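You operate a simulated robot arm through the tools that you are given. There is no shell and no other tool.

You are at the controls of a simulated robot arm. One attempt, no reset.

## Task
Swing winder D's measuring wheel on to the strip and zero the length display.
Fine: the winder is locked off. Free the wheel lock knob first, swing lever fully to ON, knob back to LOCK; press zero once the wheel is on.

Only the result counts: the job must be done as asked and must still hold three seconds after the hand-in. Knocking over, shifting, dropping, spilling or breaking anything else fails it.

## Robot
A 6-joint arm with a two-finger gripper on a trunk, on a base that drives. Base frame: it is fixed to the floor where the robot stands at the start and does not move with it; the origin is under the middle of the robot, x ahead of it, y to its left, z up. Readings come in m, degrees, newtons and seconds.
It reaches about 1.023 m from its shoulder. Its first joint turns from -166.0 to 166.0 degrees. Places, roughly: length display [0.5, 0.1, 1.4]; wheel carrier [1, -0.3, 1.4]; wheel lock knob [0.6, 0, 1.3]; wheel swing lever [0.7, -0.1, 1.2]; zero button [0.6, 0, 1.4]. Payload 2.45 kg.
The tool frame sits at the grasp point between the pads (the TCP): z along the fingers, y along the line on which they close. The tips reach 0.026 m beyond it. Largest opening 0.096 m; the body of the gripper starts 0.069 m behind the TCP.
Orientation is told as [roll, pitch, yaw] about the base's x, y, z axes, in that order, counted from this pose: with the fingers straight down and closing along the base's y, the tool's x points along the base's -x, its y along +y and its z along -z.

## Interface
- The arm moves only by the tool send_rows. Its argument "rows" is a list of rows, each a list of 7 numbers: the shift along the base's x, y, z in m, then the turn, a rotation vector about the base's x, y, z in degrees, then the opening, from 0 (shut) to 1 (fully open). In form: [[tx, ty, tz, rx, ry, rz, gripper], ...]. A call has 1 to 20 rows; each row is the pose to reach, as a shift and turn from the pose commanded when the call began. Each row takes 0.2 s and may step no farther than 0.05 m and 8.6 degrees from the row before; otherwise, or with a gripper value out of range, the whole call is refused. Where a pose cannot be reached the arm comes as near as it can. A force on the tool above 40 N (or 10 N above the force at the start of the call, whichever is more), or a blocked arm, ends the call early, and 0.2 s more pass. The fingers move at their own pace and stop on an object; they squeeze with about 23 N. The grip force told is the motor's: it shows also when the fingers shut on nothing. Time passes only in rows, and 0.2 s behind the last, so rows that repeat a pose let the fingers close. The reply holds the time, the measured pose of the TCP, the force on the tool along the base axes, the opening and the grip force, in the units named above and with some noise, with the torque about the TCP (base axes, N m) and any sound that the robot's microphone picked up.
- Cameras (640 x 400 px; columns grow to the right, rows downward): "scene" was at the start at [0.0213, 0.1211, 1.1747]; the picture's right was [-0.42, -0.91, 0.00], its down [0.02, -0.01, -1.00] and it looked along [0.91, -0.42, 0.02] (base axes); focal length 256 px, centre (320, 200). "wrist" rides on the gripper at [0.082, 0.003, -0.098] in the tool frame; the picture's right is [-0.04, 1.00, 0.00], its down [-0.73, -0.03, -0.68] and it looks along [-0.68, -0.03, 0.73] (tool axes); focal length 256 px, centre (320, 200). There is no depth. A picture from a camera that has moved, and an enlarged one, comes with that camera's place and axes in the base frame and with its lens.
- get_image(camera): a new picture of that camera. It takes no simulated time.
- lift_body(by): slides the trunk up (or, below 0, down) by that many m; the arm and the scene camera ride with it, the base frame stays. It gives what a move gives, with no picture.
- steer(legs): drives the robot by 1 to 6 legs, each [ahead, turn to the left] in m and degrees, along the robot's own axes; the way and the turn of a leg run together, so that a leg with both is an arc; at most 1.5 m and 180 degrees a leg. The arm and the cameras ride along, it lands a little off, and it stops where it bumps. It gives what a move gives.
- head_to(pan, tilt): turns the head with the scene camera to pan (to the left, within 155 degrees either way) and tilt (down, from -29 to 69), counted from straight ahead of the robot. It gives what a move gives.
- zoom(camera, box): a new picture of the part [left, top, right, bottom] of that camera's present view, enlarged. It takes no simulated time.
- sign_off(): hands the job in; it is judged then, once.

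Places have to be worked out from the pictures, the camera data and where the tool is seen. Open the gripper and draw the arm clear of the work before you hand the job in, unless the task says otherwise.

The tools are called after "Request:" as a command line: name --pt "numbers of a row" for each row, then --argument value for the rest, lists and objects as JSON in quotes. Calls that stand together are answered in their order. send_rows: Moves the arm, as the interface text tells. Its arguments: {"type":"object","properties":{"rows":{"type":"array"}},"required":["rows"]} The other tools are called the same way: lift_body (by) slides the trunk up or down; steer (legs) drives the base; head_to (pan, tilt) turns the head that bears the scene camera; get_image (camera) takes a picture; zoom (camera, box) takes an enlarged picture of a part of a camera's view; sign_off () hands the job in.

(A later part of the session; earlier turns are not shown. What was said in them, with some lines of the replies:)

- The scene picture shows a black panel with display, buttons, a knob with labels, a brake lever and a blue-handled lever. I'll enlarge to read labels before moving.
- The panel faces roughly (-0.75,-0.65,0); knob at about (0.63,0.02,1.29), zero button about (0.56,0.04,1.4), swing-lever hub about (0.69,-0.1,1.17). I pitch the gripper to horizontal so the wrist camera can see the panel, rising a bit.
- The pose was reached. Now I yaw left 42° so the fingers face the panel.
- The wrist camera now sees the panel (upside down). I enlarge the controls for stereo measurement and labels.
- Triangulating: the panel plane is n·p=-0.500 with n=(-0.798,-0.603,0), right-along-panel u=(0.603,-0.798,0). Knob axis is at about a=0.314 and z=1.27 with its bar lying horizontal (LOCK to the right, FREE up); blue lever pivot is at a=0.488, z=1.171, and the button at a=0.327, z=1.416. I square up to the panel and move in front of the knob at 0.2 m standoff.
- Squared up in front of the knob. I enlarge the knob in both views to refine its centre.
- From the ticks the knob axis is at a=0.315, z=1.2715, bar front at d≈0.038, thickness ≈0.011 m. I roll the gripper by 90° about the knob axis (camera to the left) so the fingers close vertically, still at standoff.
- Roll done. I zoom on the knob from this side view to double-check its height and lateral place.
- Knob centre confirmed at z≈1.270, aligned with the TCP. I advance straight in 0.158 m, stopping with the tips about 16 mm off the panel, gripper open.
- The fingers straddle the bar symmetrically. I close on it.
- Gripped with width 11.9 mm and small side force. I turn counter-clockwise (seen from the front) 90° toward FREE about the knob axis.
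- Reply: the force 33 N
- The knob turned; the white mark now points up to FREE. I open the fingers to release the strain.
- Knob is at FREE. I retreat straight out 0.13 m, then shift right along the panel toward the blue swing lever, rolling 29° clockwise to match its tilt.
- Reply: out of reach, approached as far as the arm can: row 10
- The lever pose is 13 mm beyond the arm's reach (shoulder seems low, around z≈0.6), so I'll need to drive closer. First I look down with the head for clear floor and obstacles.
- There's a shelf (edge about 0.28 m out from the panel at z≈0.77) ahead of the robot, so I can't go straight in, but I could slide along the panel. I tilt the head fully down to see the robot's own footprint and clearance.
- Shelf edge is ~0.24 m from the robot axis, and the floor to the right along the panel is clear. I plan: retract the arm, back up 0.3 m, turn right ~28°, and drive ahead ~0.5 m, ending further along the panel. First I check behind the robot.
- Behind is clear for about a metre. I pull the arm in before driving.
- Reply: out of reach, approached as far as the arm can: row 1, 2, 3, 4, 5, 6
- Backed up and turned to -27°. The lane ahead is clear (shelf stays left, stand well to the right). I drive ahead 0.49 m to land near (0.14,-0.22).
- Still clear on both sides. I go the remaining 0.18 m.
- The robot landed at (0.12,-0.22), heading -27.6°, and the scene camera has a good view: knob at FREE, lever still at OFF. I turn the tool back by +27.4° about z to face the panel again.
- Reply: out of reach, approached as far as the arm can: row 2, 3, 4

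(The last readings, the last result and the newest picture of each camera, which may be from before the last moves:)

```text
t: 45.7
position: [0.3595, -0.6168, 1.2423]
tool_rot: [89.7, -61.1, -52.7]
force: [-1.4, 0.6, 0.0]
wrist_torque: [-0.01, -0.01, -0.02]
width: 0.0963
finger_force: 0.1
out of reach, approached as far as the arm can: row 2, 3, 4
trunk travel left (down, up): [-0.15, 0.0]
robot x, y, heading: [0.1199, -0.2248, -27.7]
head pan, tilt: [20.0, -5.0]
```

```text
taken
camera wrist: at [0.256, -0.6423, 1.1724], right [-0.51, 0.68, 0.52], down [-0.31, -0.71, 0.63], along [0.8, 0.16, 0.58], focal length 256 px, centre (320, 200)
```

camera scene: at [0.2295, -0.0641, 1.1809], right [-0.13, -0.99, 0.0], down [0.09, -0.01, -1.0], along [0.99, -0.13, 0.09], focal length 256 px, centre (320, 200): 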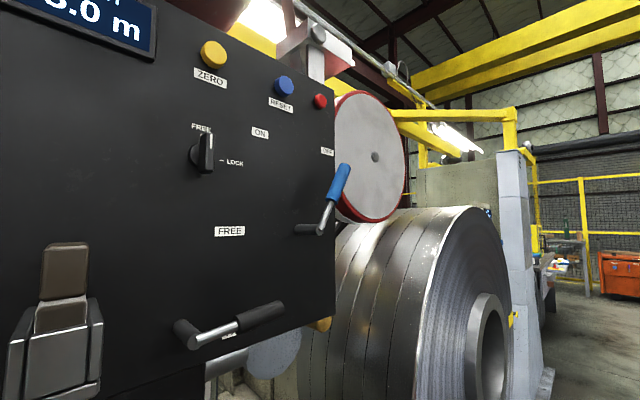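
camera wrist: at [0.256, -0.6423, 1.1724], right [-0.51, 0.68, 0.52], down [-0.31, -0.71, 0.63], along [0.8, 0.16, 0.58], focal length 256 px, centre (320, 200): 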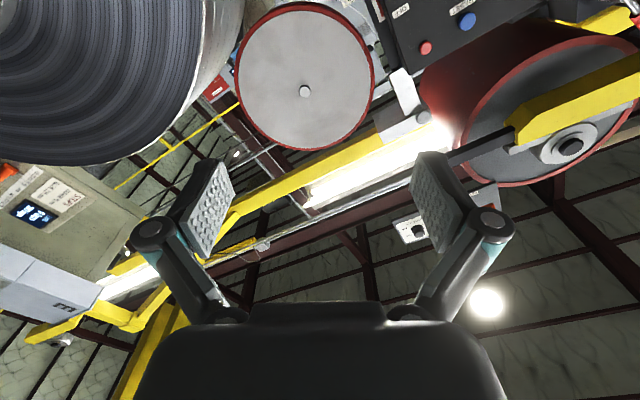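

The arm is nearly straight here, at the edge of reach; moving toward the lever should bring it inside. I move in part-way and check.

Request:
send_rows --pt "0.02 0.0372 0 0 0 0 1" --pt "0.04 0.0744 0 0 0 0 1" --pt "0.06 0.1116 0 0 0 0 1" --pt "0.08 0.1488 0 0 0 0 1" --pt "0.1 0.186 0 0 0 0 1"

Request:
get_image --camera "scene"

Request:
get_image --camera "wrist"

```text
t: 46.9
position: [0.4594, -0.4297, 1.242]
tool_rot: [89.8, -61.0, -52.9]
force: [0.9, -1.4, 0.0]
wrist_torque: [0.01, -0.04, 0.06]
width: 0.0958
finger_force: 0.1
out of reach, approached as far as the arm can: row 1, 2
trunk travel left (down, up): [-0.15, 0.0]
robot x, y, heading: [0.1236, -0.2193, -27.7]
head pan, tilt: [20.0, -5.0]
```

```text
taken
camera scene: at [0.2295, -0.0642, 1.181], right [-0.13, -0.99, 0.0], down [0.09, -0.01, -1.0], along [0.99, -0.13, 0.09], focal length 256 px, centre (320, 200)
```

scene: 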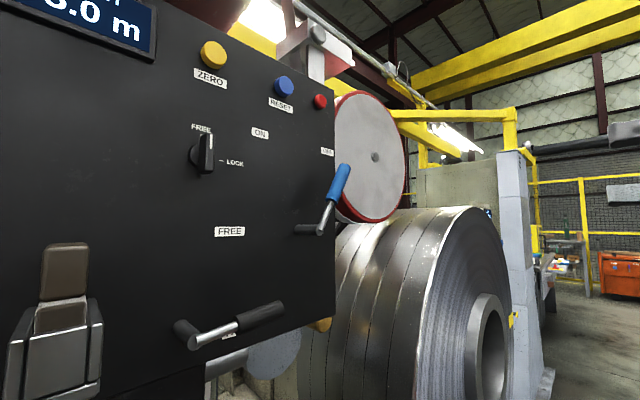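

```text
taken
camera wrist: at [0.3554, -0.455, 1.1712], right [-0.51, 0.68, 0.52], down [-0.31, -0.71, 0.63], along [0.8, 0.16, 0.58], focal length 256 px, centre (320, 200)
```

wrist: 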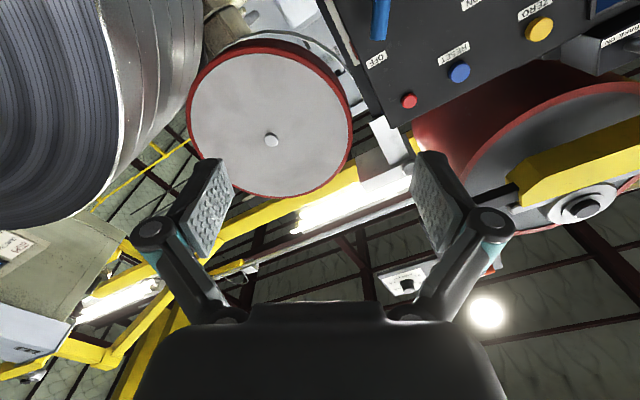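

Now within reach again and tracking well. I continue to the standoff pose in front of the blue handle (a=0.534, d=0.2, z=1.253).

Request:
send_rows --pt "0.0205 0.037 0.002 0 0 0 1" --pt "0.041 0.074 0.004 0 0 0 1" --pt "0.0614 0.1109 0.007 0 0 0 1" --pt "0.0818 0.1479 0.009 0 0 0 1" --pt "0.1023 0.1849 0.0116 0 0 0 1"

Request:
get_image --camera "scene"

Request:
get_image --camera "wrist"

```text
t: 48.1
position: [0.5636, -0.2462, 1.2546]
tool_rot: [89.8, -60.9, -52.9]
force: [0.0, 0.4, 0.0]
wrist_torque: [0.02, 0.01, -0.01]
width: 0.0959
finger_force: 0.1
trunk travel left (down, up): [-0.15, 0.0]
robot x, y, heading: [0.1245, -0.2204, -27.6]
head pan, tilt: [20.0, -5.0]
```

```text
taken
camera scene: at [0.2296, -0.0639, 1.181], right [-0.13, -0.99, 0.0], down [0.09, -0.01, -1.0], along [0.99, -0.13, 0.09], focal length 256 px, centre (320, 200)
```

scene: 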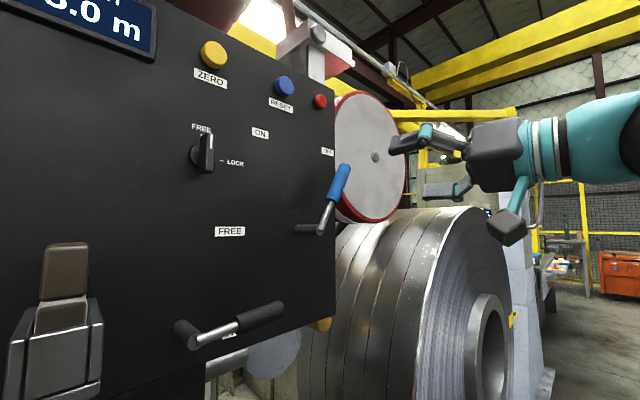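

```text
taken
camera wrist: at [0.4593, -0.271, 1.1848], right [-0.51, 0.68, 0.52], down [-0.31, -0.71, 0.63], along [0.8, 0.16, 0.58], focal length 256 px, centre (320, 200)
```

wrist: 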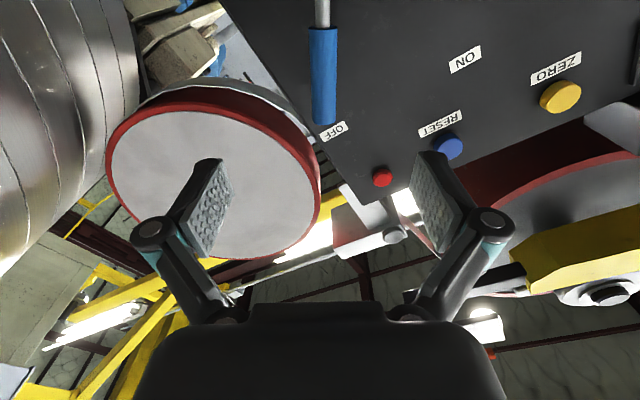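

The handle is centred between the fingers and parallel to them. I advance 0.145 m to straddle it and narrow the opening to ~0.034 m.

Request:
send_rows --pt "0.0289 0.0219 0 0 0 0 1" --pt "0.0578 0.0437 0 0 0 0 0.8" --pt "0.0867 0.0656 0 0 0 0 0.6" --pt "0.1157 0.0874 0 0 0 0 0.5" --pt "0.1157 0.0874 0 0 0 0 0.36"

Request:
get_image --camera "scene"

Request:
get_image --camera "wrist"

```text
t: 49.3
position: [0.6764, -0.1562, 1.2539]
tool_rot: [89.7, -61.0, -52.9]
force: [-0.6, 0.6, 0.2]
wrist_torque: [0.02, -0.01, 0.0]
width: 0.0342
finger_force: 0.0
trunk travel left (down, up): [-0.15, 0.0]
robot x, y, heading: [0.1253, -0.2207, -27.7]
head pan, tilt: [20.0, -5.0]
```

```text
taken
camera scene: at [0.2296, -0.0637, 1.1809], right [-0.13, -0.99, 0.0], down [0.09, -0.01, -1.0], along [0.99, -0.13, 0.09], focal length 256 px, centre (320, 200)
```

scene: 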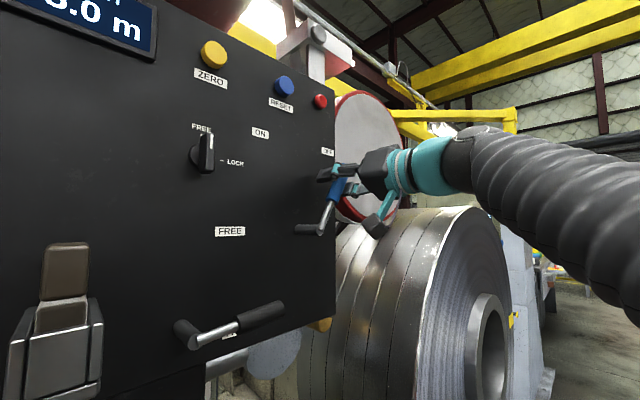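

```text
taken
camera wrist: at [0.5735, -0.1819, 1.184], right [-0.51, 0.68, 0.52], down [-0.31, -0.71, 0.63], along [0.8, 0.16, 0.58], focal length 256 px, centre (320, 200)
```

wrist: 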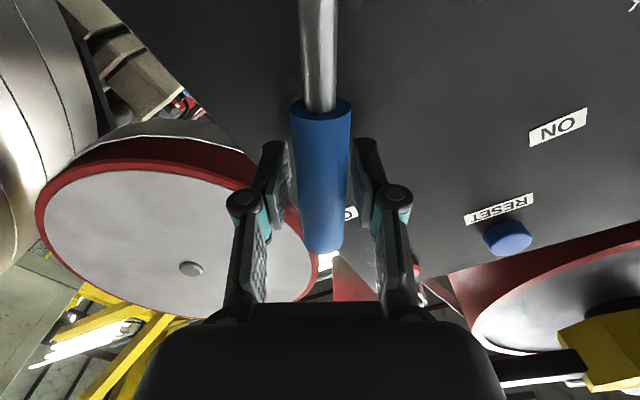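

Fingers straddle the handle. I sweep the lever along its arc about the pivot (radius 0.096 m) from +28° to -29°, rolling the tool along with it.

Request:
send_rows --pt "-0.0055 0.0072 0.0043 -4.79 -3.62 0 0.36" --pt "-0.0112 0.0148 0.0076 -9.58 -7.24 0 0.36" --pt "-0.017 0.0226 0.0099 -14.36 -10.85 0 0.36" --pt "-0.023 0.0305 0.0112 -19.15 -14.47 0 0.36" --pt "-0.0291 0.0385 0.0114 -23.94 -18.09 0 0.36" --pt "-0.0351 0.0464 0.0106 -28.73 -21.71 0 0.36" --pt "-0.041 0.0543 0.0087 -33.5 -25.3 0 0.36" --pt "-0.0468 0.0619 0.0058 -38.3 -28.9 0 0.36" --pt "-0.0524 0.0693 0.002 -43.1 -32.6 0 0.36" --pt "-0.0553 0.0732 -0.0006 -45.7 -34.6 0 0.36"

Request:
get_image --camera "scene"

Request:
get_image --camera "wrist"

```text
t: 51.5
position: [0.6227, -0.0845, 1.254]
tool_rot: [-90.3, -61.4, 127.1]
force: [-0.4, 0.0, 0.3]
wrist_torque: [0.03, 0.01, 0.0]
width: 0.0346
finger_force: 0.0
trunk travel left (down, up): [-0.15, 0.0]
robot x, y, heading: [0.1253, -0.2193, -27.4]
head pan, tilt: [20.0, -5.0]
```

```text
taken
camera scene: at [0.2297, -0.0637, 1.1809], right [-0.13, -0.99, 0.0], down [0.09, -0.01, -1.0], along [0.99, -0.13, 0.09], focal length 256 px, centre (320, 200)
```

scene: 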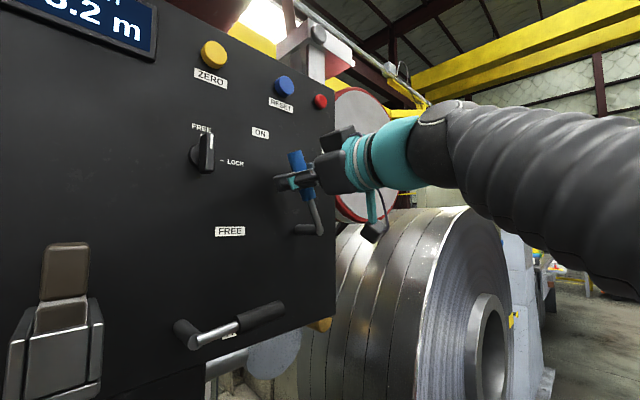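

```text
taken
camera wrist: at [0.5657, -0.1722, 1.1795], right [-0.54, 0.72, -0.44], down [-0.74, -0.15, 0.66], along [0.41, 0.68, 0.61], focal length 256 px, centre (320, 200)
```

wrist: 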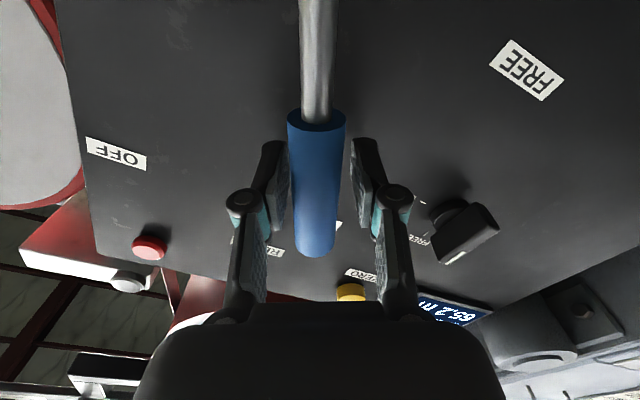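

The lever followed with almost no force and has not hit a stop yet; display now shows 65.2. I push further along the arc in small steps to find the end stop.

Request:
send_rows --pt "-0.0026 0.0034 -0.0025 -2.39 -1.81 0 0.36" --pt "-0.0051 0.0068 -0.0053 -4.79 -3.62 0 0.36" --pt "-0.0051 0.0068 -0.0053 -4.79 -3.62 0 0.36"

Request:
get_image --camera "wrist"

Request:
get_image --camera "scene"

```text
t: 52.3
position: [0.6166, -0.0783, 1.2489]
tool_rot: [-90.2, -55.6, 127.1]
force: [-0.8, 0.2, 0.1]
wrist_torque: [0.0, -0.03, 0.01]
width: 0.0345
finger_force: 0.0
trunk travel left (down, up): [-0.15, 0.0]
robot x, y, heading: [0.1215, -0.2185, -27.6]
head pan, tilt: [20.0, -5.0]
```

```text
taken
camera wrist: at [0.5657, -0.1717, 1.1787], right [-0.51, 0.68, -0.53], down [-0.78, -0.1, 0.62], along [0.37, 0.73, 0.58], focal length 256 px, centre (320, 200)
```

wrist: 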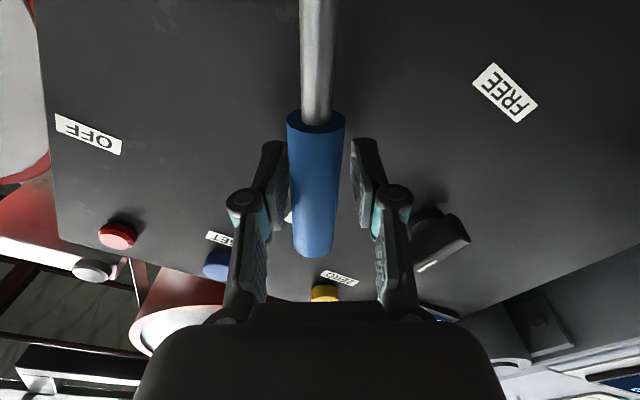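

```text
taken
camera scene: at [0.2297, -0.0637, 1.181], right [-0.13, -0.99, 0.0], down [0.09, -0.01, -1.0], along [0.99, -0.13, 0.09], focal length 256 px, centre (320, 200)
```

scene: 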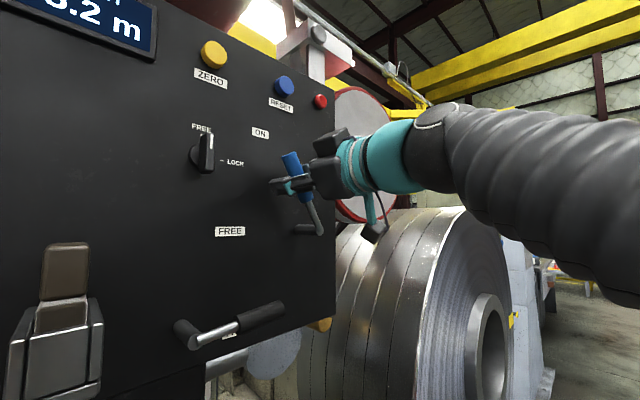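

Still no resistance at -35°. I continue to -44°.

Request:
send_rows --pt "-0.0024 0.0032 -0.003 -2.39 -1.81 0 0.36" --pt "-0.0048 0.0063 -0.0062 -4.79 -3.62 0 0.36" --pt "-0.007 0.0092 -0.0096 -7.18 -5.43 0 0.36"

Request:
get_image --camera "wrist"

Request:
get_image --camera "scene"

```text
t: 53.3
position: [0.6151, -0.0719, 1.2396]
tool_rot: [-90.7, -46.7, 126.8]
force: [25.7, -6.5, 19.6]
wrist_torque: [-0.07, 0.64, 0.35]
width: 0.0499
finger_force: 11.7
trunk travel left (down, up): [-0.15, 0.0]
robot x, y, heading: [0.1267, -0.2207, -27.9]
head pan, tilt: [20.0, -5.0]
stopped in row 3: the force on the tool passed its limit at 40 N (the readings are from after the stop); the commanded pose is now the measured one
```

```text
taken
camera wrist: at [0.5688, -0.1731, 1.1774], right [-0.45, 0.61, -0.66], down [-0.83, -0.02, 0.55], along [0.32, 0.79, 0.52], focal length 256 px, centre (320, 200)
```

wrist: 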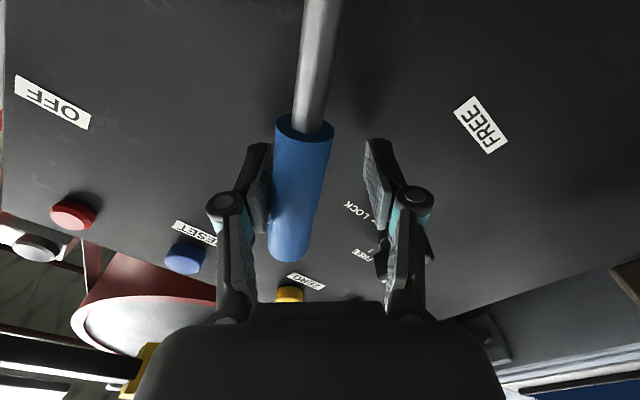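

```text
taken
camera scene: at [0.2325, -0.0653, 1.1811], right [-0.14, -0.99, 0.0], down [0.08, -0.01, -1.0], along [0.99, -0.14, 0.09], focal length 256 px, centre (320, 200)
```

scene: 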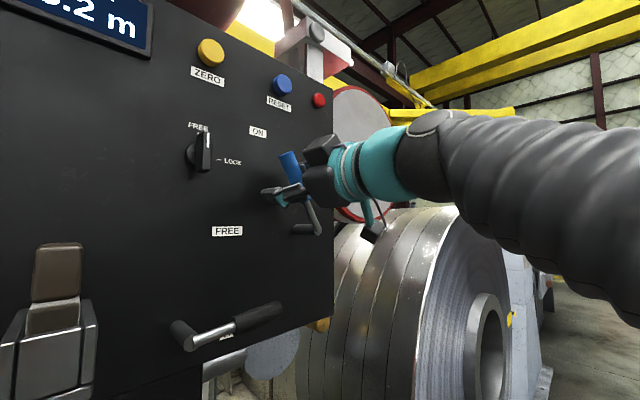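

The force stop shows the lever has reached its ON end stop. I relax by shifting back a few mm along the arc and open the fingers, then look whether the lever stays.

Request:
send_rows --pt "0.003 -0.004 0.003 0 0 0 0.5" --pt "0.003 -0.004 0.003 0 0 0 0.6" --pt "0.003 -0.004 0.003 0 0 0 0.6"

Request:
get_image --camera "wrist"

Request:
zoom --camera "scene" --box '[180, 100, 420, 250]'

```text
t: 54.1
position: [0.6149, -0.0729, 1.2429]
tool_rot: [-90.3, -46.7, 127.1]
force: [0.7, 0.1, -0.7]
wrist_torque: [0.0, -0.02, 0.01]
width: 0.0575
finger_force: 0.0
trunk travel left (down, up): [-0.15, 0.0]
robot x, y, heading: [0.125, -0.2227, -27.7]
head pan, tilt: [20.0, -5.0]
```

```text
taken
camera wrist: at [0.5686, -0.1747, 1.1803], right [-0.45, 0.61, -0.66], down [-0.83, -0.02, 0.55], along [0.32, 0.8, 0.51], focal length 256 px, centre (320, 200)
```

wrist: 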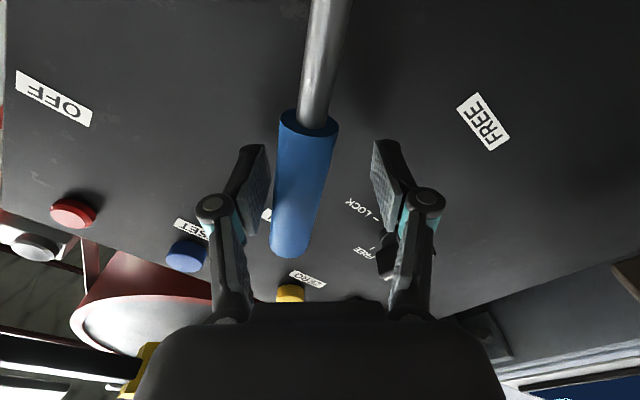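

```text
2.67 times, centred on (300, 175) of scene
camera zoom: at [0.2302, -0.064, 1.1809], right [-0.13, -0.99, 0.0], down [0.09, -0.01, -1.0], along [0.99, -0.13, 0.09], focal length 684 px, centre (373, 267)
```

zoom: 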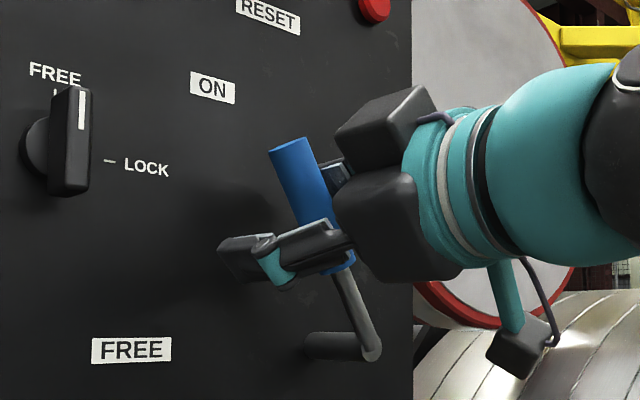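

The lever stays at ON. I retreat straight out 0.14 m, opening wide, and pan the head left for clearance and a better view of the knob.

Request:
send_rows --pt "-0.028 -0.0211 0 0 0 0 0.8" --pt "-0.0559 -0.0422 0 0 0 0 1" --pt "-0.0838 -0.0633 0 0 0 0 1" --pt "-0.1117 -0.0844 0 0 0 0 1"

Request:
head_to --pan 55 --tilt -5

Request:
get_image --camera "scene"

Request:
get_image --camera "wrist"

```text
t: 55.1
position: [0.5053, -0.1586, 1.2418]
tool_rot: [-90.3, -46.7, 127.1]
force: [0.5, 0.6, -0.7]
wrist_torque: [0.02, 0.02, 0.02]
width: 0.0961
finger_force: 0.1
trunk travel left (down, up): [-0.15, 0.0]
robot x, y, heading: [0.1225, -0.223, -27.7]
head pan, tilt: [20.0, -5.0]
```

```text
t: 56.1
position: [0.5054, -0.1586, 1.2428]
tool_rot: [-90.2, -46.5, 127.0]
force: [0.0, 0.1, -0.5]
wrist_torque: [0.02, -0.01, 0.0]
width: 0.096
finger_force: 0.0
trunk travel left (down, up): [-0.15, 0.0]
robot x, y, heading: [0.1269, -0.2174, -27.7]
head pan, tilt: [55.0, -5.0]
```

```text
taken
camera scene: at [0.2214, -0.0123, 1.181], right [0.46, -0.89, 0.0], down [0.08, 0.04, -1.0], along [0.89, 0.46, 0.09], focal length 256 px, centre (320, 200)
```

scene: 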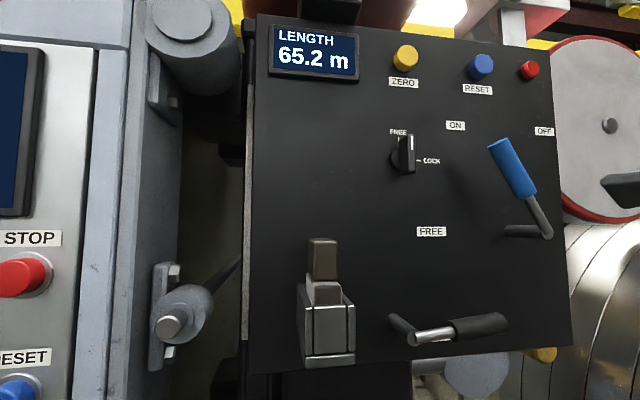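

```text
taken
camera wrist: at [0.4587, -0.2599, 1.1802], right [-0.45, 0.61, -0.66], down [-0.83, -0.02, 0.55], along [0.32, 0.8, 0.51], focal length 256 px, centre (320, 200)
```

wrist: 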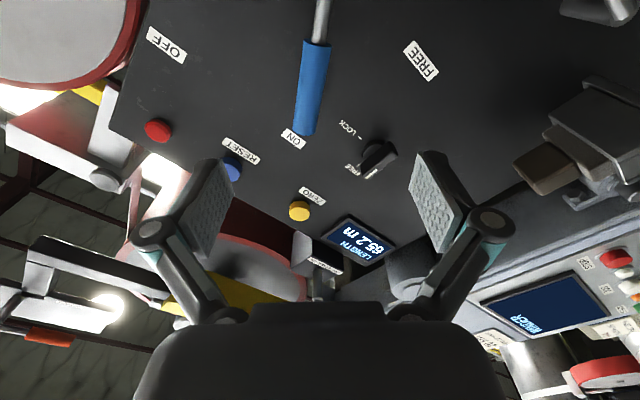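

The view confirms the lever at ON (about -31°, mirrored from the start) and knob at FREE; display reads 65.2 m. I move to in front of the knob at standoff, rolling back 43.3° so the fingers close horizontally around its vertical bar.

Request:
send_rows --pt "-0.0115 0.0153 0.0048 5.76 4.35 0 1" --pt "-0.0231 0.0306 0.0095 11.52 8.7 0 1" --pt "-0.0346 0.0459 0.0143 17.27 13.05 0 1" --pt "-0.0462 0.0612 0.019 23.03 17.4 0 1" --pt "-0.0577 0.0765 0.0238 28.8 21.75 0 1" --pt "-0.0693 0.0918 0.0285 34.55 26.1 0 1"

Request:
get_image --camera "scene"

Request:
get_image --camera "wrist"

```text
t: 57.5
position: [0.4343, -0.0652, 1.2725]
tool_rot: [-79.6, -90.0, 116.4]
force: [-0.7, -0.2, 0.1]
wrist_torque: [0.03, -0.01, 0.0]
width: 0.0961
finger_force: 0.2
trunk travel left (down, up): [-0.15, 0.0]
robot x, y, heading: [0.1227, -0.2193, -27.6]
head pan, tilt: [55.0, -5.0]
```

```text
taken
camera scene: at [0.2213, -0.0122, 1.181], right [0.46, -0.89, 0.0], down [0.08, 0.04, -1.0], along [0.89, 0.46, 0.09], focal length 256 px, centre (320, 200)
```

scene: 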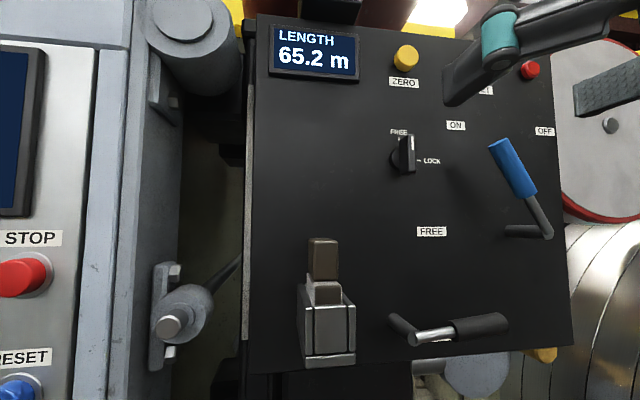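

```text
taken
camera wrist: at [0.3538, -0.1207, 1.1903], right [-0.6, 0.8, 0.04], down [-0.53, -0.43, 0.73], along [0.6, 0.42, 0.68], focal length 256 px, centre (320, 200)
```

wrist: 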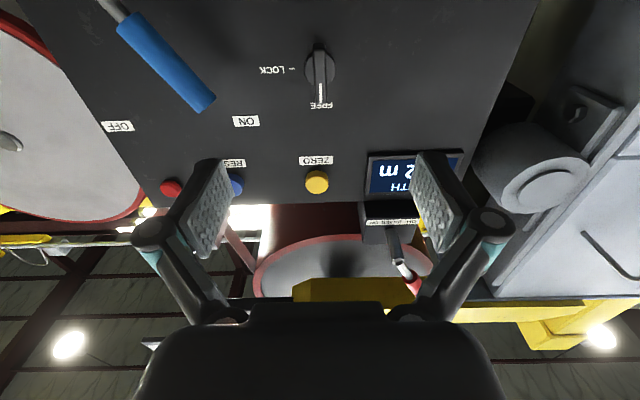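

Aligned within ~1-2 mm on the knob axis. I advance 0.15 m to straddle the bar.

Request:
send_rows --pt "0.03 0.0226 -0.001 0 0 0 1" --pt "0.06 0.0452 -0.001 0 0 0 1" --pt "0.085 0.064 -0.001 0 0 0 0.8" --pt "0.105 0.0789 -0.001 0 0 0 0.6" --pt "0.1203 0.0897 -0.001 0 0 0 0.5" --pt "0.1203 0.0897 -0.001 0 0 0 0.4"

Request:
get_image --camera "scene"

Request:
zoom --camera "wrist" --box '[220, 80, 420, 260]'

```text
t: 58.9
position: [0.5535, 0.0245, 1.2712]
tool_rot: [-58.4, -90.0, 95.2]
force: [0.1, 0.3, 0.0]
wrist_torque: [0.0, 0.01, 0.01]
width: 0.0384
finger_force: 0.0
trunk travel left (down, up): [-0.15, 0.0]
robot x, y, heading: [0.1248, -0.2194, -28.0]
head pan, tilt: [55.0, -5.0]
```

```text
taken
camera scene: at [0.2214, -0.0122, 1.1809], right [0.46, -0.89, 0.0], down [0.08, 0.04, -1.0], along [0.89, 0.46, 0.09], focal length 256 px, centre (320, 200)
```

scene: 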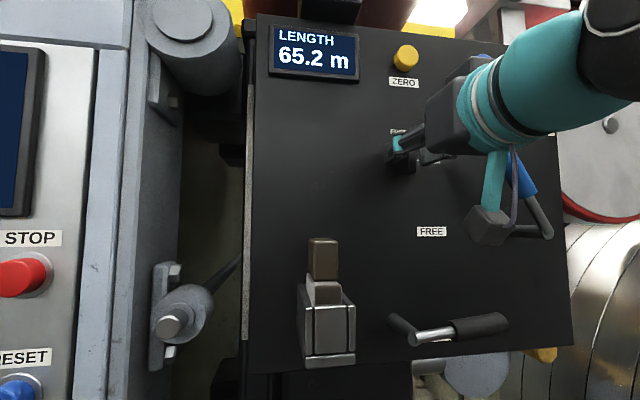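

```text
2.22 times, centred on (320, 170) of wrist
camera zoom: at [0.4729, -0.0325, 1.1885], right [-0.6, 0.8, 0.04], down [-0.53, -0.43, 0.73], along [0.6, 0.42, 0.68], focal length 569 px, centre (320, 267)
```

zoom: 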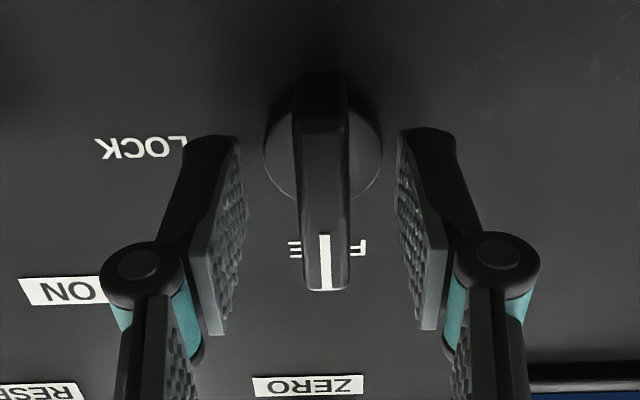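

Centred on the bar. I close on it and then turn clockwise 90° back to LOCK.

Request:
send_rows --pt "0 0 0 0 0 0 0.2" --pt "0 0 0 0 0 0 0.05" --pt "0 0 0 0 0 0 0.05" --pt "0 0 0 0 0 0 0.05" --pt "0 0 0 6.53 4.93 0 0.05" --pt "0 0 0 13.06 9.87 0 0.05" --pt "0 0 0 19.59 14.8 0 0.05" --pt "0 0 0 26.1 19.74 0 0.05" --pt "0 0 0 32.65 24.67 0 0.05" --pt "0 0 0 39.2 29.6 0 0.05" --pt "0 0 0 45.7 34.5 0 0.05" --pt "0 0 0 52.2 39.5 0 0.05" --pt "0 0 0 58.8 44.4 0 0.05" --pt "0 0 0 65.3 49.3 0 0.05" --pt "0 0 0 71.8 54.3 0 0.05" --pt "0 0 0 73.4 55.5 0 0.05"

Request:
get_image --camera "scene"

Request:
get_image --camera "wrist"

```text
t: 62.3
position: [0.5538, 0.0237, 1.2693]
tool_rot: [89.6, 2.1, -53.0]
force: [-15.7, -1.8, -13.5]
wrist_torque: [-1.06, -0.4, 0.32]
width: 0.0122
finger_force: 39.0
trunk travel left (down, up): [-0.15, 0.0]
robot x, y, heading: [0.1223, -0.2186, -27.7]
head pan, tilt: [55.0, -5.0]
```

```text
taken
camera scene: at [0.2203, -0.0122, 1.181], right [0.46, -0.89, 0.0], down [0.08, 0.04, -1.0], along [0.89, 0.46, 0.09], focal length 256 px, centre (320, 200)
```

scene: 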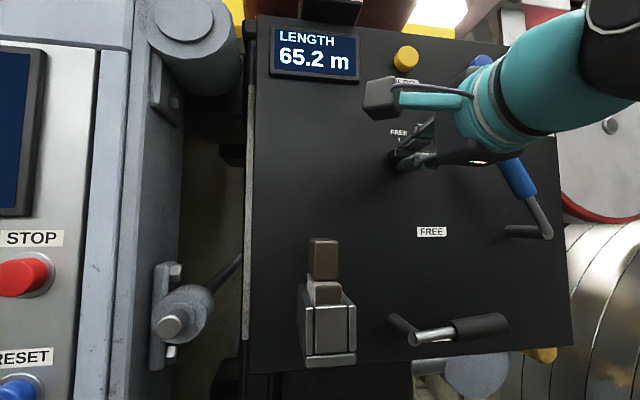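

```text
taken
camera wrist: at [0.4263, 0.0293, 1.2763], right [0.05, -0.05, 1.0], down [-0.1, -0.99, -0.05], along [0.99, -0.1, -0.06], focal length 256 px, centre (320, 200)
```

wrist: 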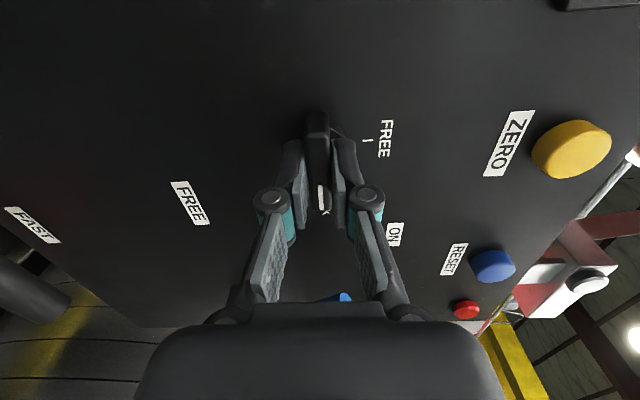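

The knob is at LOCK with stop torque felt. I open the fingers and check the position.

Request:
send_rows --pt "0 0 0 0 0 0 0.3" --pt "0 0 0 0 0 0 0.5"

Request:
zoom --camera "wrist" --box '[220, 80, 420, 260]'

```text
t: 62.9
position: [0.5549, 0.0244, 1.2702]
tool_rot: [89.6, 2.0, -52.9]
force: [-0.4, 0.4, 0.9]
wrist_torque: [-0.01, 0.0, 0.0]
width: 0.0479
finger_force: 0.1
trunk travel left (down, up): [-0.15, 0.0]
robot x, y, heading: [0.1234, -0.2233, -27.9]
head pan, tilt: [55.0, -5.0]
```

```text
2.22 times, centred on (320, 170) of wrist
camera zoom: at [0.4275, 0.0289, 1.2764], right [0.05, -0.06, 1.0], down [-0.1, -0.99, -0.05], along [0.99, -0.1, -0.06], focal length 569 px, centre (320, 267)
```

zoom: 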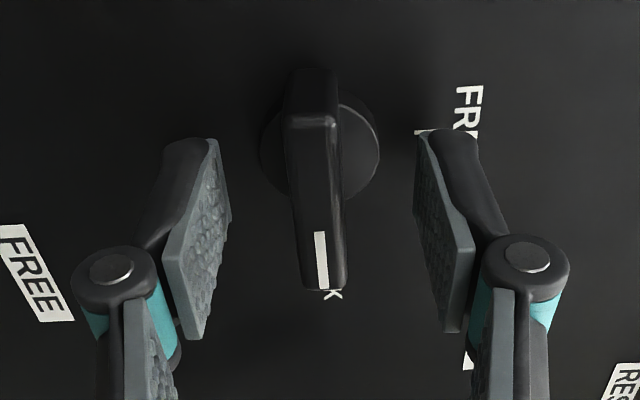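

Knob is at LOCK. I back straight out, then rise to the zero button's height with fingers shut and pitched 25° upward (a horizontal approach up there would be out of reach).

Request:
send_rows --pt "-0.0259 -0.0196 0 0 0 0 0.6" --pt "-0.0518 -0.0392 0 0 0 0 0.6" --pt "-0.0778 -0.0588 0 0 0 0 0.4" --pt "-0.1037 -0.0784 0 0 0 0 0.2" --pt "-0.097 -0.0763 0.029 3.02 -3.99 0 0" --pt "-0.0903 -0.0742 0.058 6.03 -7.98 0 0" --pt "-0.0836 -0.0721 0.087 9.05 -11.97 0 0" --pt "-0.0769 -0.07 0.116 12.06 -15.96 0 0" --pt "-0.0702 -0.0681 0.1435 15.1 -19.95 0 0"

Request:
get_image --camera "scene"

Request:
get_image --camera "wrist"

```text
t: 64.9
position: [0.4839, -0.0436, 1.4146]
tool_rot: [114.6, 1.8, -52.0]
force: [0.2, -0.4, 0.1]
wrist_torque: [-0.03, 0.03, 0.01]
width: 0.0
finger_force: 22.9
trunk travel left (down, up): [-0.15, 0.0]
robot x, y, heading: [0.125, -0.2215, -27.6]
head pan, tilt: [55.0, -5.0]
```

```text
taken
camera scene: at [0.2213, -0.0124, 1.1809], right [0.46, -0.89, 0.0], down [0.08, 0.04, -1.0], along [0.89, 0.46, 0.09], focal length 256 px, centre (320, 200)
```

scene: 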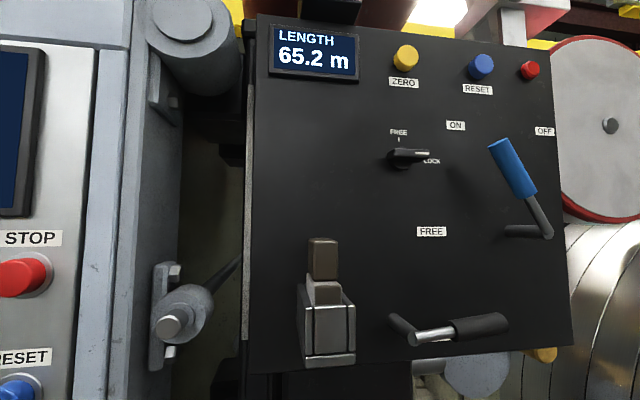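

```text
taken
camera wrist: at [0.3621, -0.0344, 1.3778], right [-0.29, -0.31, 0.91], down [-0.03, -0.94, -0.33], along [0.96, -0.12, 0.26], focal length 256 px, centre (320, 200)
```

wrist: 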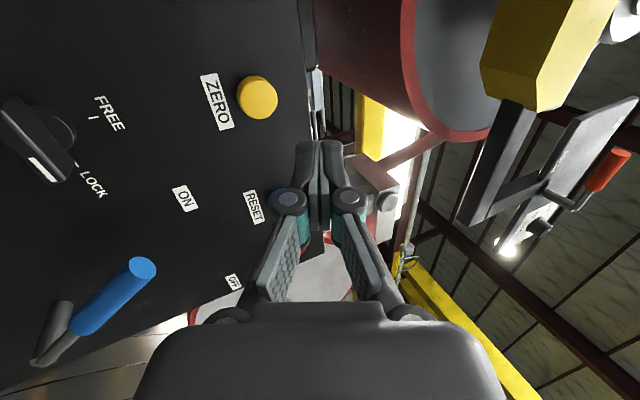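

Knob at LOCK, lever at ON. The button front triangulates to about a=0.324, z=1.414, d≈0.013. I bring the closed tips to about 1 cm in front of it.

Request:
send_rows --pt "0.02 0.0162 -0.001 0 0 0 0" --pt "0.04 0.0324 -0.002 0 0 0 0" --pt "0.06 0.0486 -0.002 0 0 0 0" --pt "0.07 0.0567 -0.002 0 0 0 0"

Request:
get_image --camera "scene"

Request:
get_image --camera "wrist"

```text
t: 65.9
position: [0.5548, 0.0125, 1.412]
tool_rot: [114.6, 1.8, -51.9]
force: [-0.1, 0.2, -0.8]
wrist_torque: [-0.05, -0.03, 0.0]
width: 0.0
finger_force: 22.9
trunk travel left (down, up): [-0.15, 0.0]
robot x, y, heading: [0.1266, -0.2215, -27.6]
head pan, tilt: [55.0, -5.0]
```

```text
taken
camera scene: at [0.2214, -0.0123, 1.1809], right [0.46, -0.89, 0.0], down [0.08, 0.04, -1.0], along [0.89, 0.46, 0.09], focal length 256 px, centre (320, 200)
```

scene: 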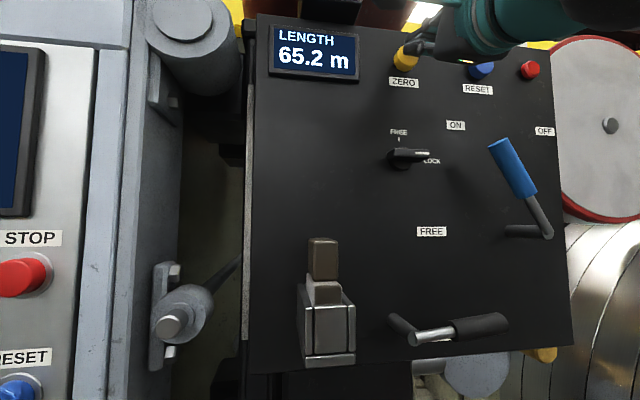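

```text
taken
camera wrist: at [0.432, 0.0214, 1.3753], right [-0.29, -0.31, 0.91], down [-0.03, -0.94, -0.33], along [0.96, -0.12, 0.26], focal length 256 px, centre (320, 200)
```

wrist: 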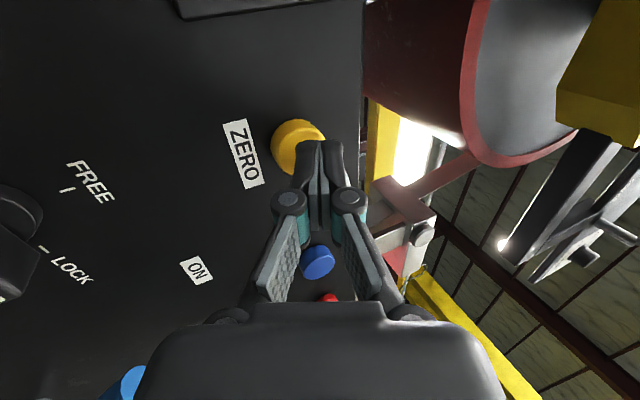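

The projections agree: tips are in line with the button, ~9 mm off. I press inward slowly by 14 mm and watch force and display.

Request:
send_rows --pt "0.0032 0.0024 0 0 0 0 0" --pt "0.0064 0.0048 0 0 0 0 0" --pt "0.0088 0.0066 0 0 0 0 0" --pt "0.0112 0.0084 0 0 0 0 0"

Request:
get_image --camera "scene"

Request:
get_image --camera "wrist"

```text
t: 66.9
position: [0.5657, 0.0205, 1.4121]
tool_rot: [114.7, 1.8, -52.0]
force: [-3.8, -3.1, -0.8]
wrist_torque: [0.01, -0.01, -0.06]
width: 0.0
finger_force: 23.2
trunk travel left (down, up): [-0.15, 0.0]
robot x, y, heading: [0.1207, -0.2198, -27.8]
head pan, tilt: [55.0, -5.0]
heard: click
```

```text
taken
camera scene: at [0.221, -0.0127, 1.181], right [0.46, -0.89, 0.0], down [0.08, 0.04, -1.0], along [0.89, 0.46, 0.09], focal length 256 px, centre (320, 200)
```

scene: 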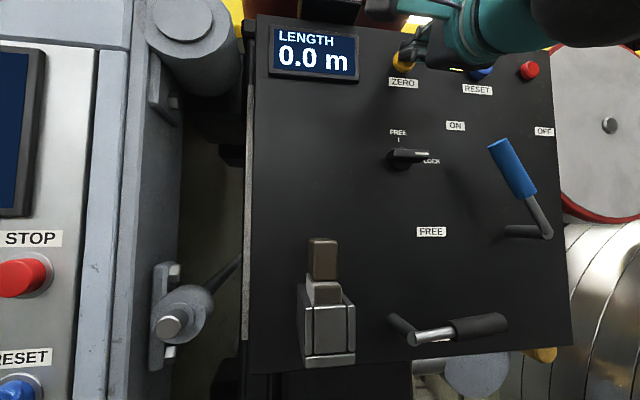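

```text
taken
camera wrist: at [0.443, 0.0295, 1.376], right [-0.29, -0.31, 0.91], down [-0.03, -0.94, -0.33], along [0.96, -0.12, 0.26], focal length 256 px, centre (320, 200)
```

wrist: 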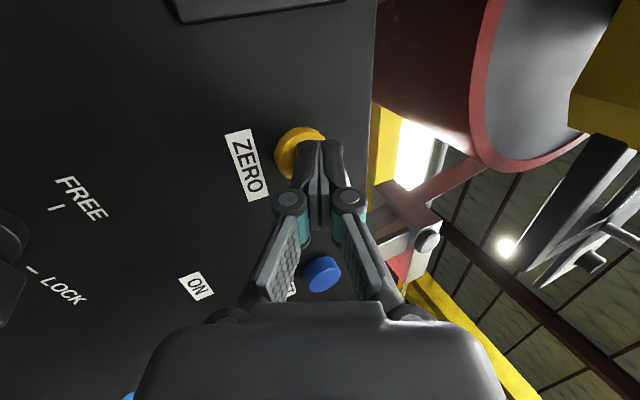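

A click and the display reads 0.0 m. I back straight out along the panel normal and then open the gripper in clear space.

Request:
send_rows --pt "-0.0239 -0.0181 0 0 0 0 0" --pt "-0.0559 -0.0422 0 0 0 0 0" --pt "-0.0878 -0.0663 0 0 0 0 0" --pt "-0.1197 -0.0905 0 0 0 0 0" --pt "-0.1516 -0.1146 -0.01 0 0 0 0.5" --pt "-0.16 -0.15 -0.03 0 0 0 1" --pt "-0.16 -0.19 -0.05 0 0 0 1" --pt "-0.16 -0.23 -0.07 0 0 0 1"

Request:
get_image --camera "scene"

Request:
head_to --pan 25 --tilt -5

Request:
get_image --camera "scene"

```text
t: 68.9
position: [0.3878, -0.1564, 1.3418]
tool_rot: [114.6, 1.7, -38.5]
force: [0.6, -0.7, 0.3]
wrist_torque: [0.06, -0.03, -0.03]
width: 0.0959
finger_force: 0.1
trunk travel left (down, up): [-0.15, 0.0]
robot x, y, heading: [0.1231, -0.2216, -28.0]
head pan, tilt: [55.0, -5.0]
stopped in row 8: the arm was blocked; the commanded pose is now the measured one
```

```text
taken
camera scene: at [0.2213, -0.0123, 1.181], right [0.46, -0.89, 0.0], down [0.08, 0.04, -1.0], along [0.89, 0.46, 0.09], focal length 256 px, centre (320, 200)
```

scene: 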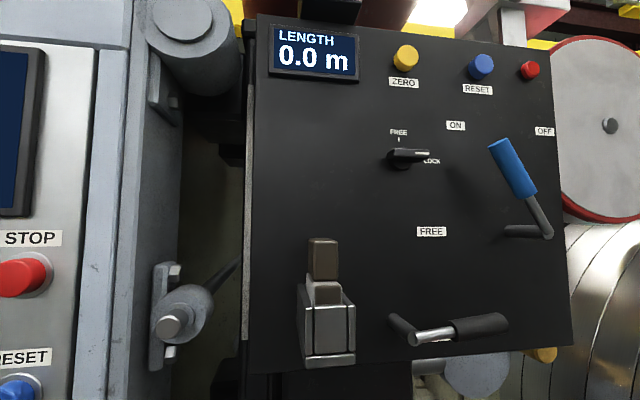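

```text
t: 69.9
position: [0.3885, -0.1561, 1.3411]
tool_rot: [114.7, 1.7, -38.5]
force: [0.3, 0.0, 0.0]
wrist_torque: [-0.01, 0.02, 0.0]
width: 0.0963
finger_force: 0.0
trunk travel left (down, up): [-0.15, 0.0]
robot x, y, heading: [0.1206, -0.2198, -27.9]
head pan, tilt: [25.0, -5.0]
```

```text
taken
camera scene: at [0.2309, -0.0565, 1.181], right [-0.05, -1.0, 0.0], down [0.09, 0.0, -1.0], along [1.0, -0.05, 0.09], focal length 256 px, centre (320, 200)
```

scene: 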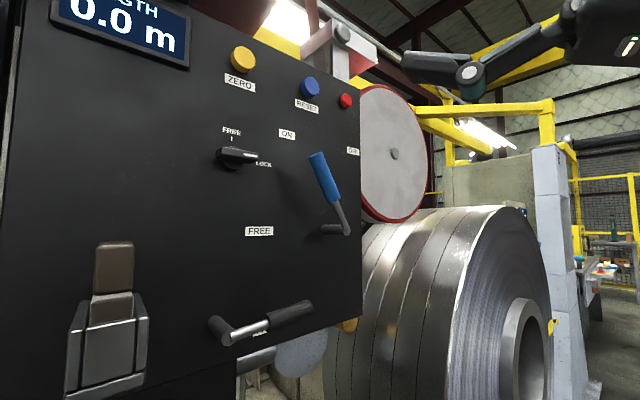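

Display reads 0.0 m, knob LOCK, lever ON, arm clear of the panel by ~0.28 m. I zoom in to verify the wheel sits on the strip and the controls hold.

Request:
zoom --camera "scene" --box '[330, 80, 530, 260]'

Request:
zoom --camera "scene" --box '[190, 30, 390, 250]'

Request:
get_image --camera "wrist"

```text
2.22 times, centred on (430, 170) of scene
camera zoom: at [0.2309, -0.0565, 1.181], right [-0.05, -1.0, 0.0], down [0.09, 0.0, -1.0], along [1.0, -0.05, 0.09], focal length 570 px, centre (76, 267)
```

zoom: 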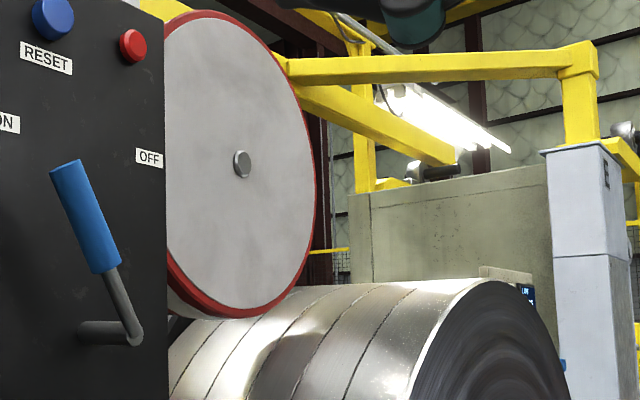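

```text
1.82 times, centred on (290, 140) of scene
camera zoom: at [0.2309, -0.0565, 1.181], right [-0.05, -1.0, 0.0], down [0.09, 0.0, -1.0], along [1.0, -0.05, 0.09], focal length 466 px, centre (374, 309)
```

zoom: 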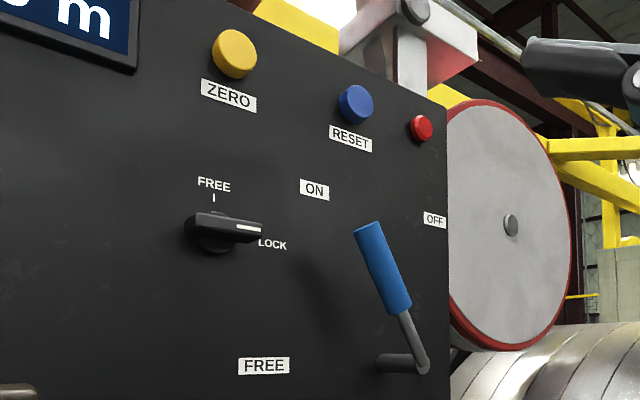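

```text
taken
camera wrist: at [0.2683, -0.1761, 1.3057], right [-0.21, -0.37, 0.91], down [0.19, -0.92, -0.33], along [0.96, 0.1, 0.26], focal length 256 px, centre (320, 200)
```

wrist: 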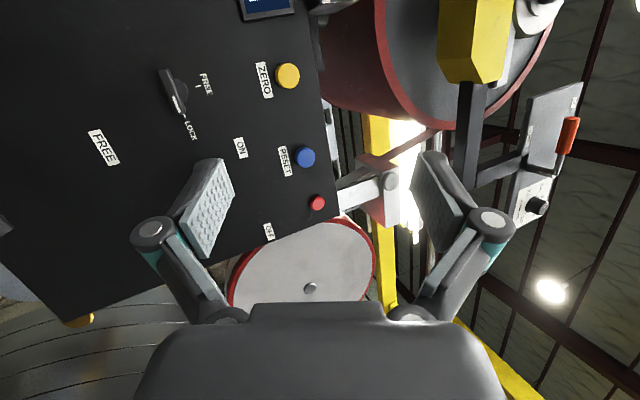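

The wheel rests on the strip, the lever is at its ON stop, the knob points to LOCK, the display reads 0.0 m, and the gripper is open and clear of the work. I hand the job in.

Request:
sign_off

```text
The job is handed in.
```

I swung winder D's measuring wheel onto the strip and zeroed the length display, and I've handed the job in.

- **Lock knob:** I turned it to FREE first. After the swing I turned it back to LOCK, where it met its stop.
- **Swing lever:** I pushed it to ON until it reached its end stop. It stayed there after I let go.
- **Wheel:** In the last pictures it sits on the strip.
- **Zero:** I pressed the button once, after the wheel was on. It clicked, and the display went from 65.2 m to 0.0 m. It still read 0.0 m in my last picture of it.

The lever and zero button were out of reach from the starting position, so I drove the robot about 0.25 m along the panel. It is now at about (0.12, -0.22), turned 28 degrees to the right.

The last row of my final arm move, away from the panel, stopped early because the arm was blocked. I don't know by what: the tool felt no unusual force and nothing had moved in the pictures. The gripper is open and about 0.28 m from the panel.
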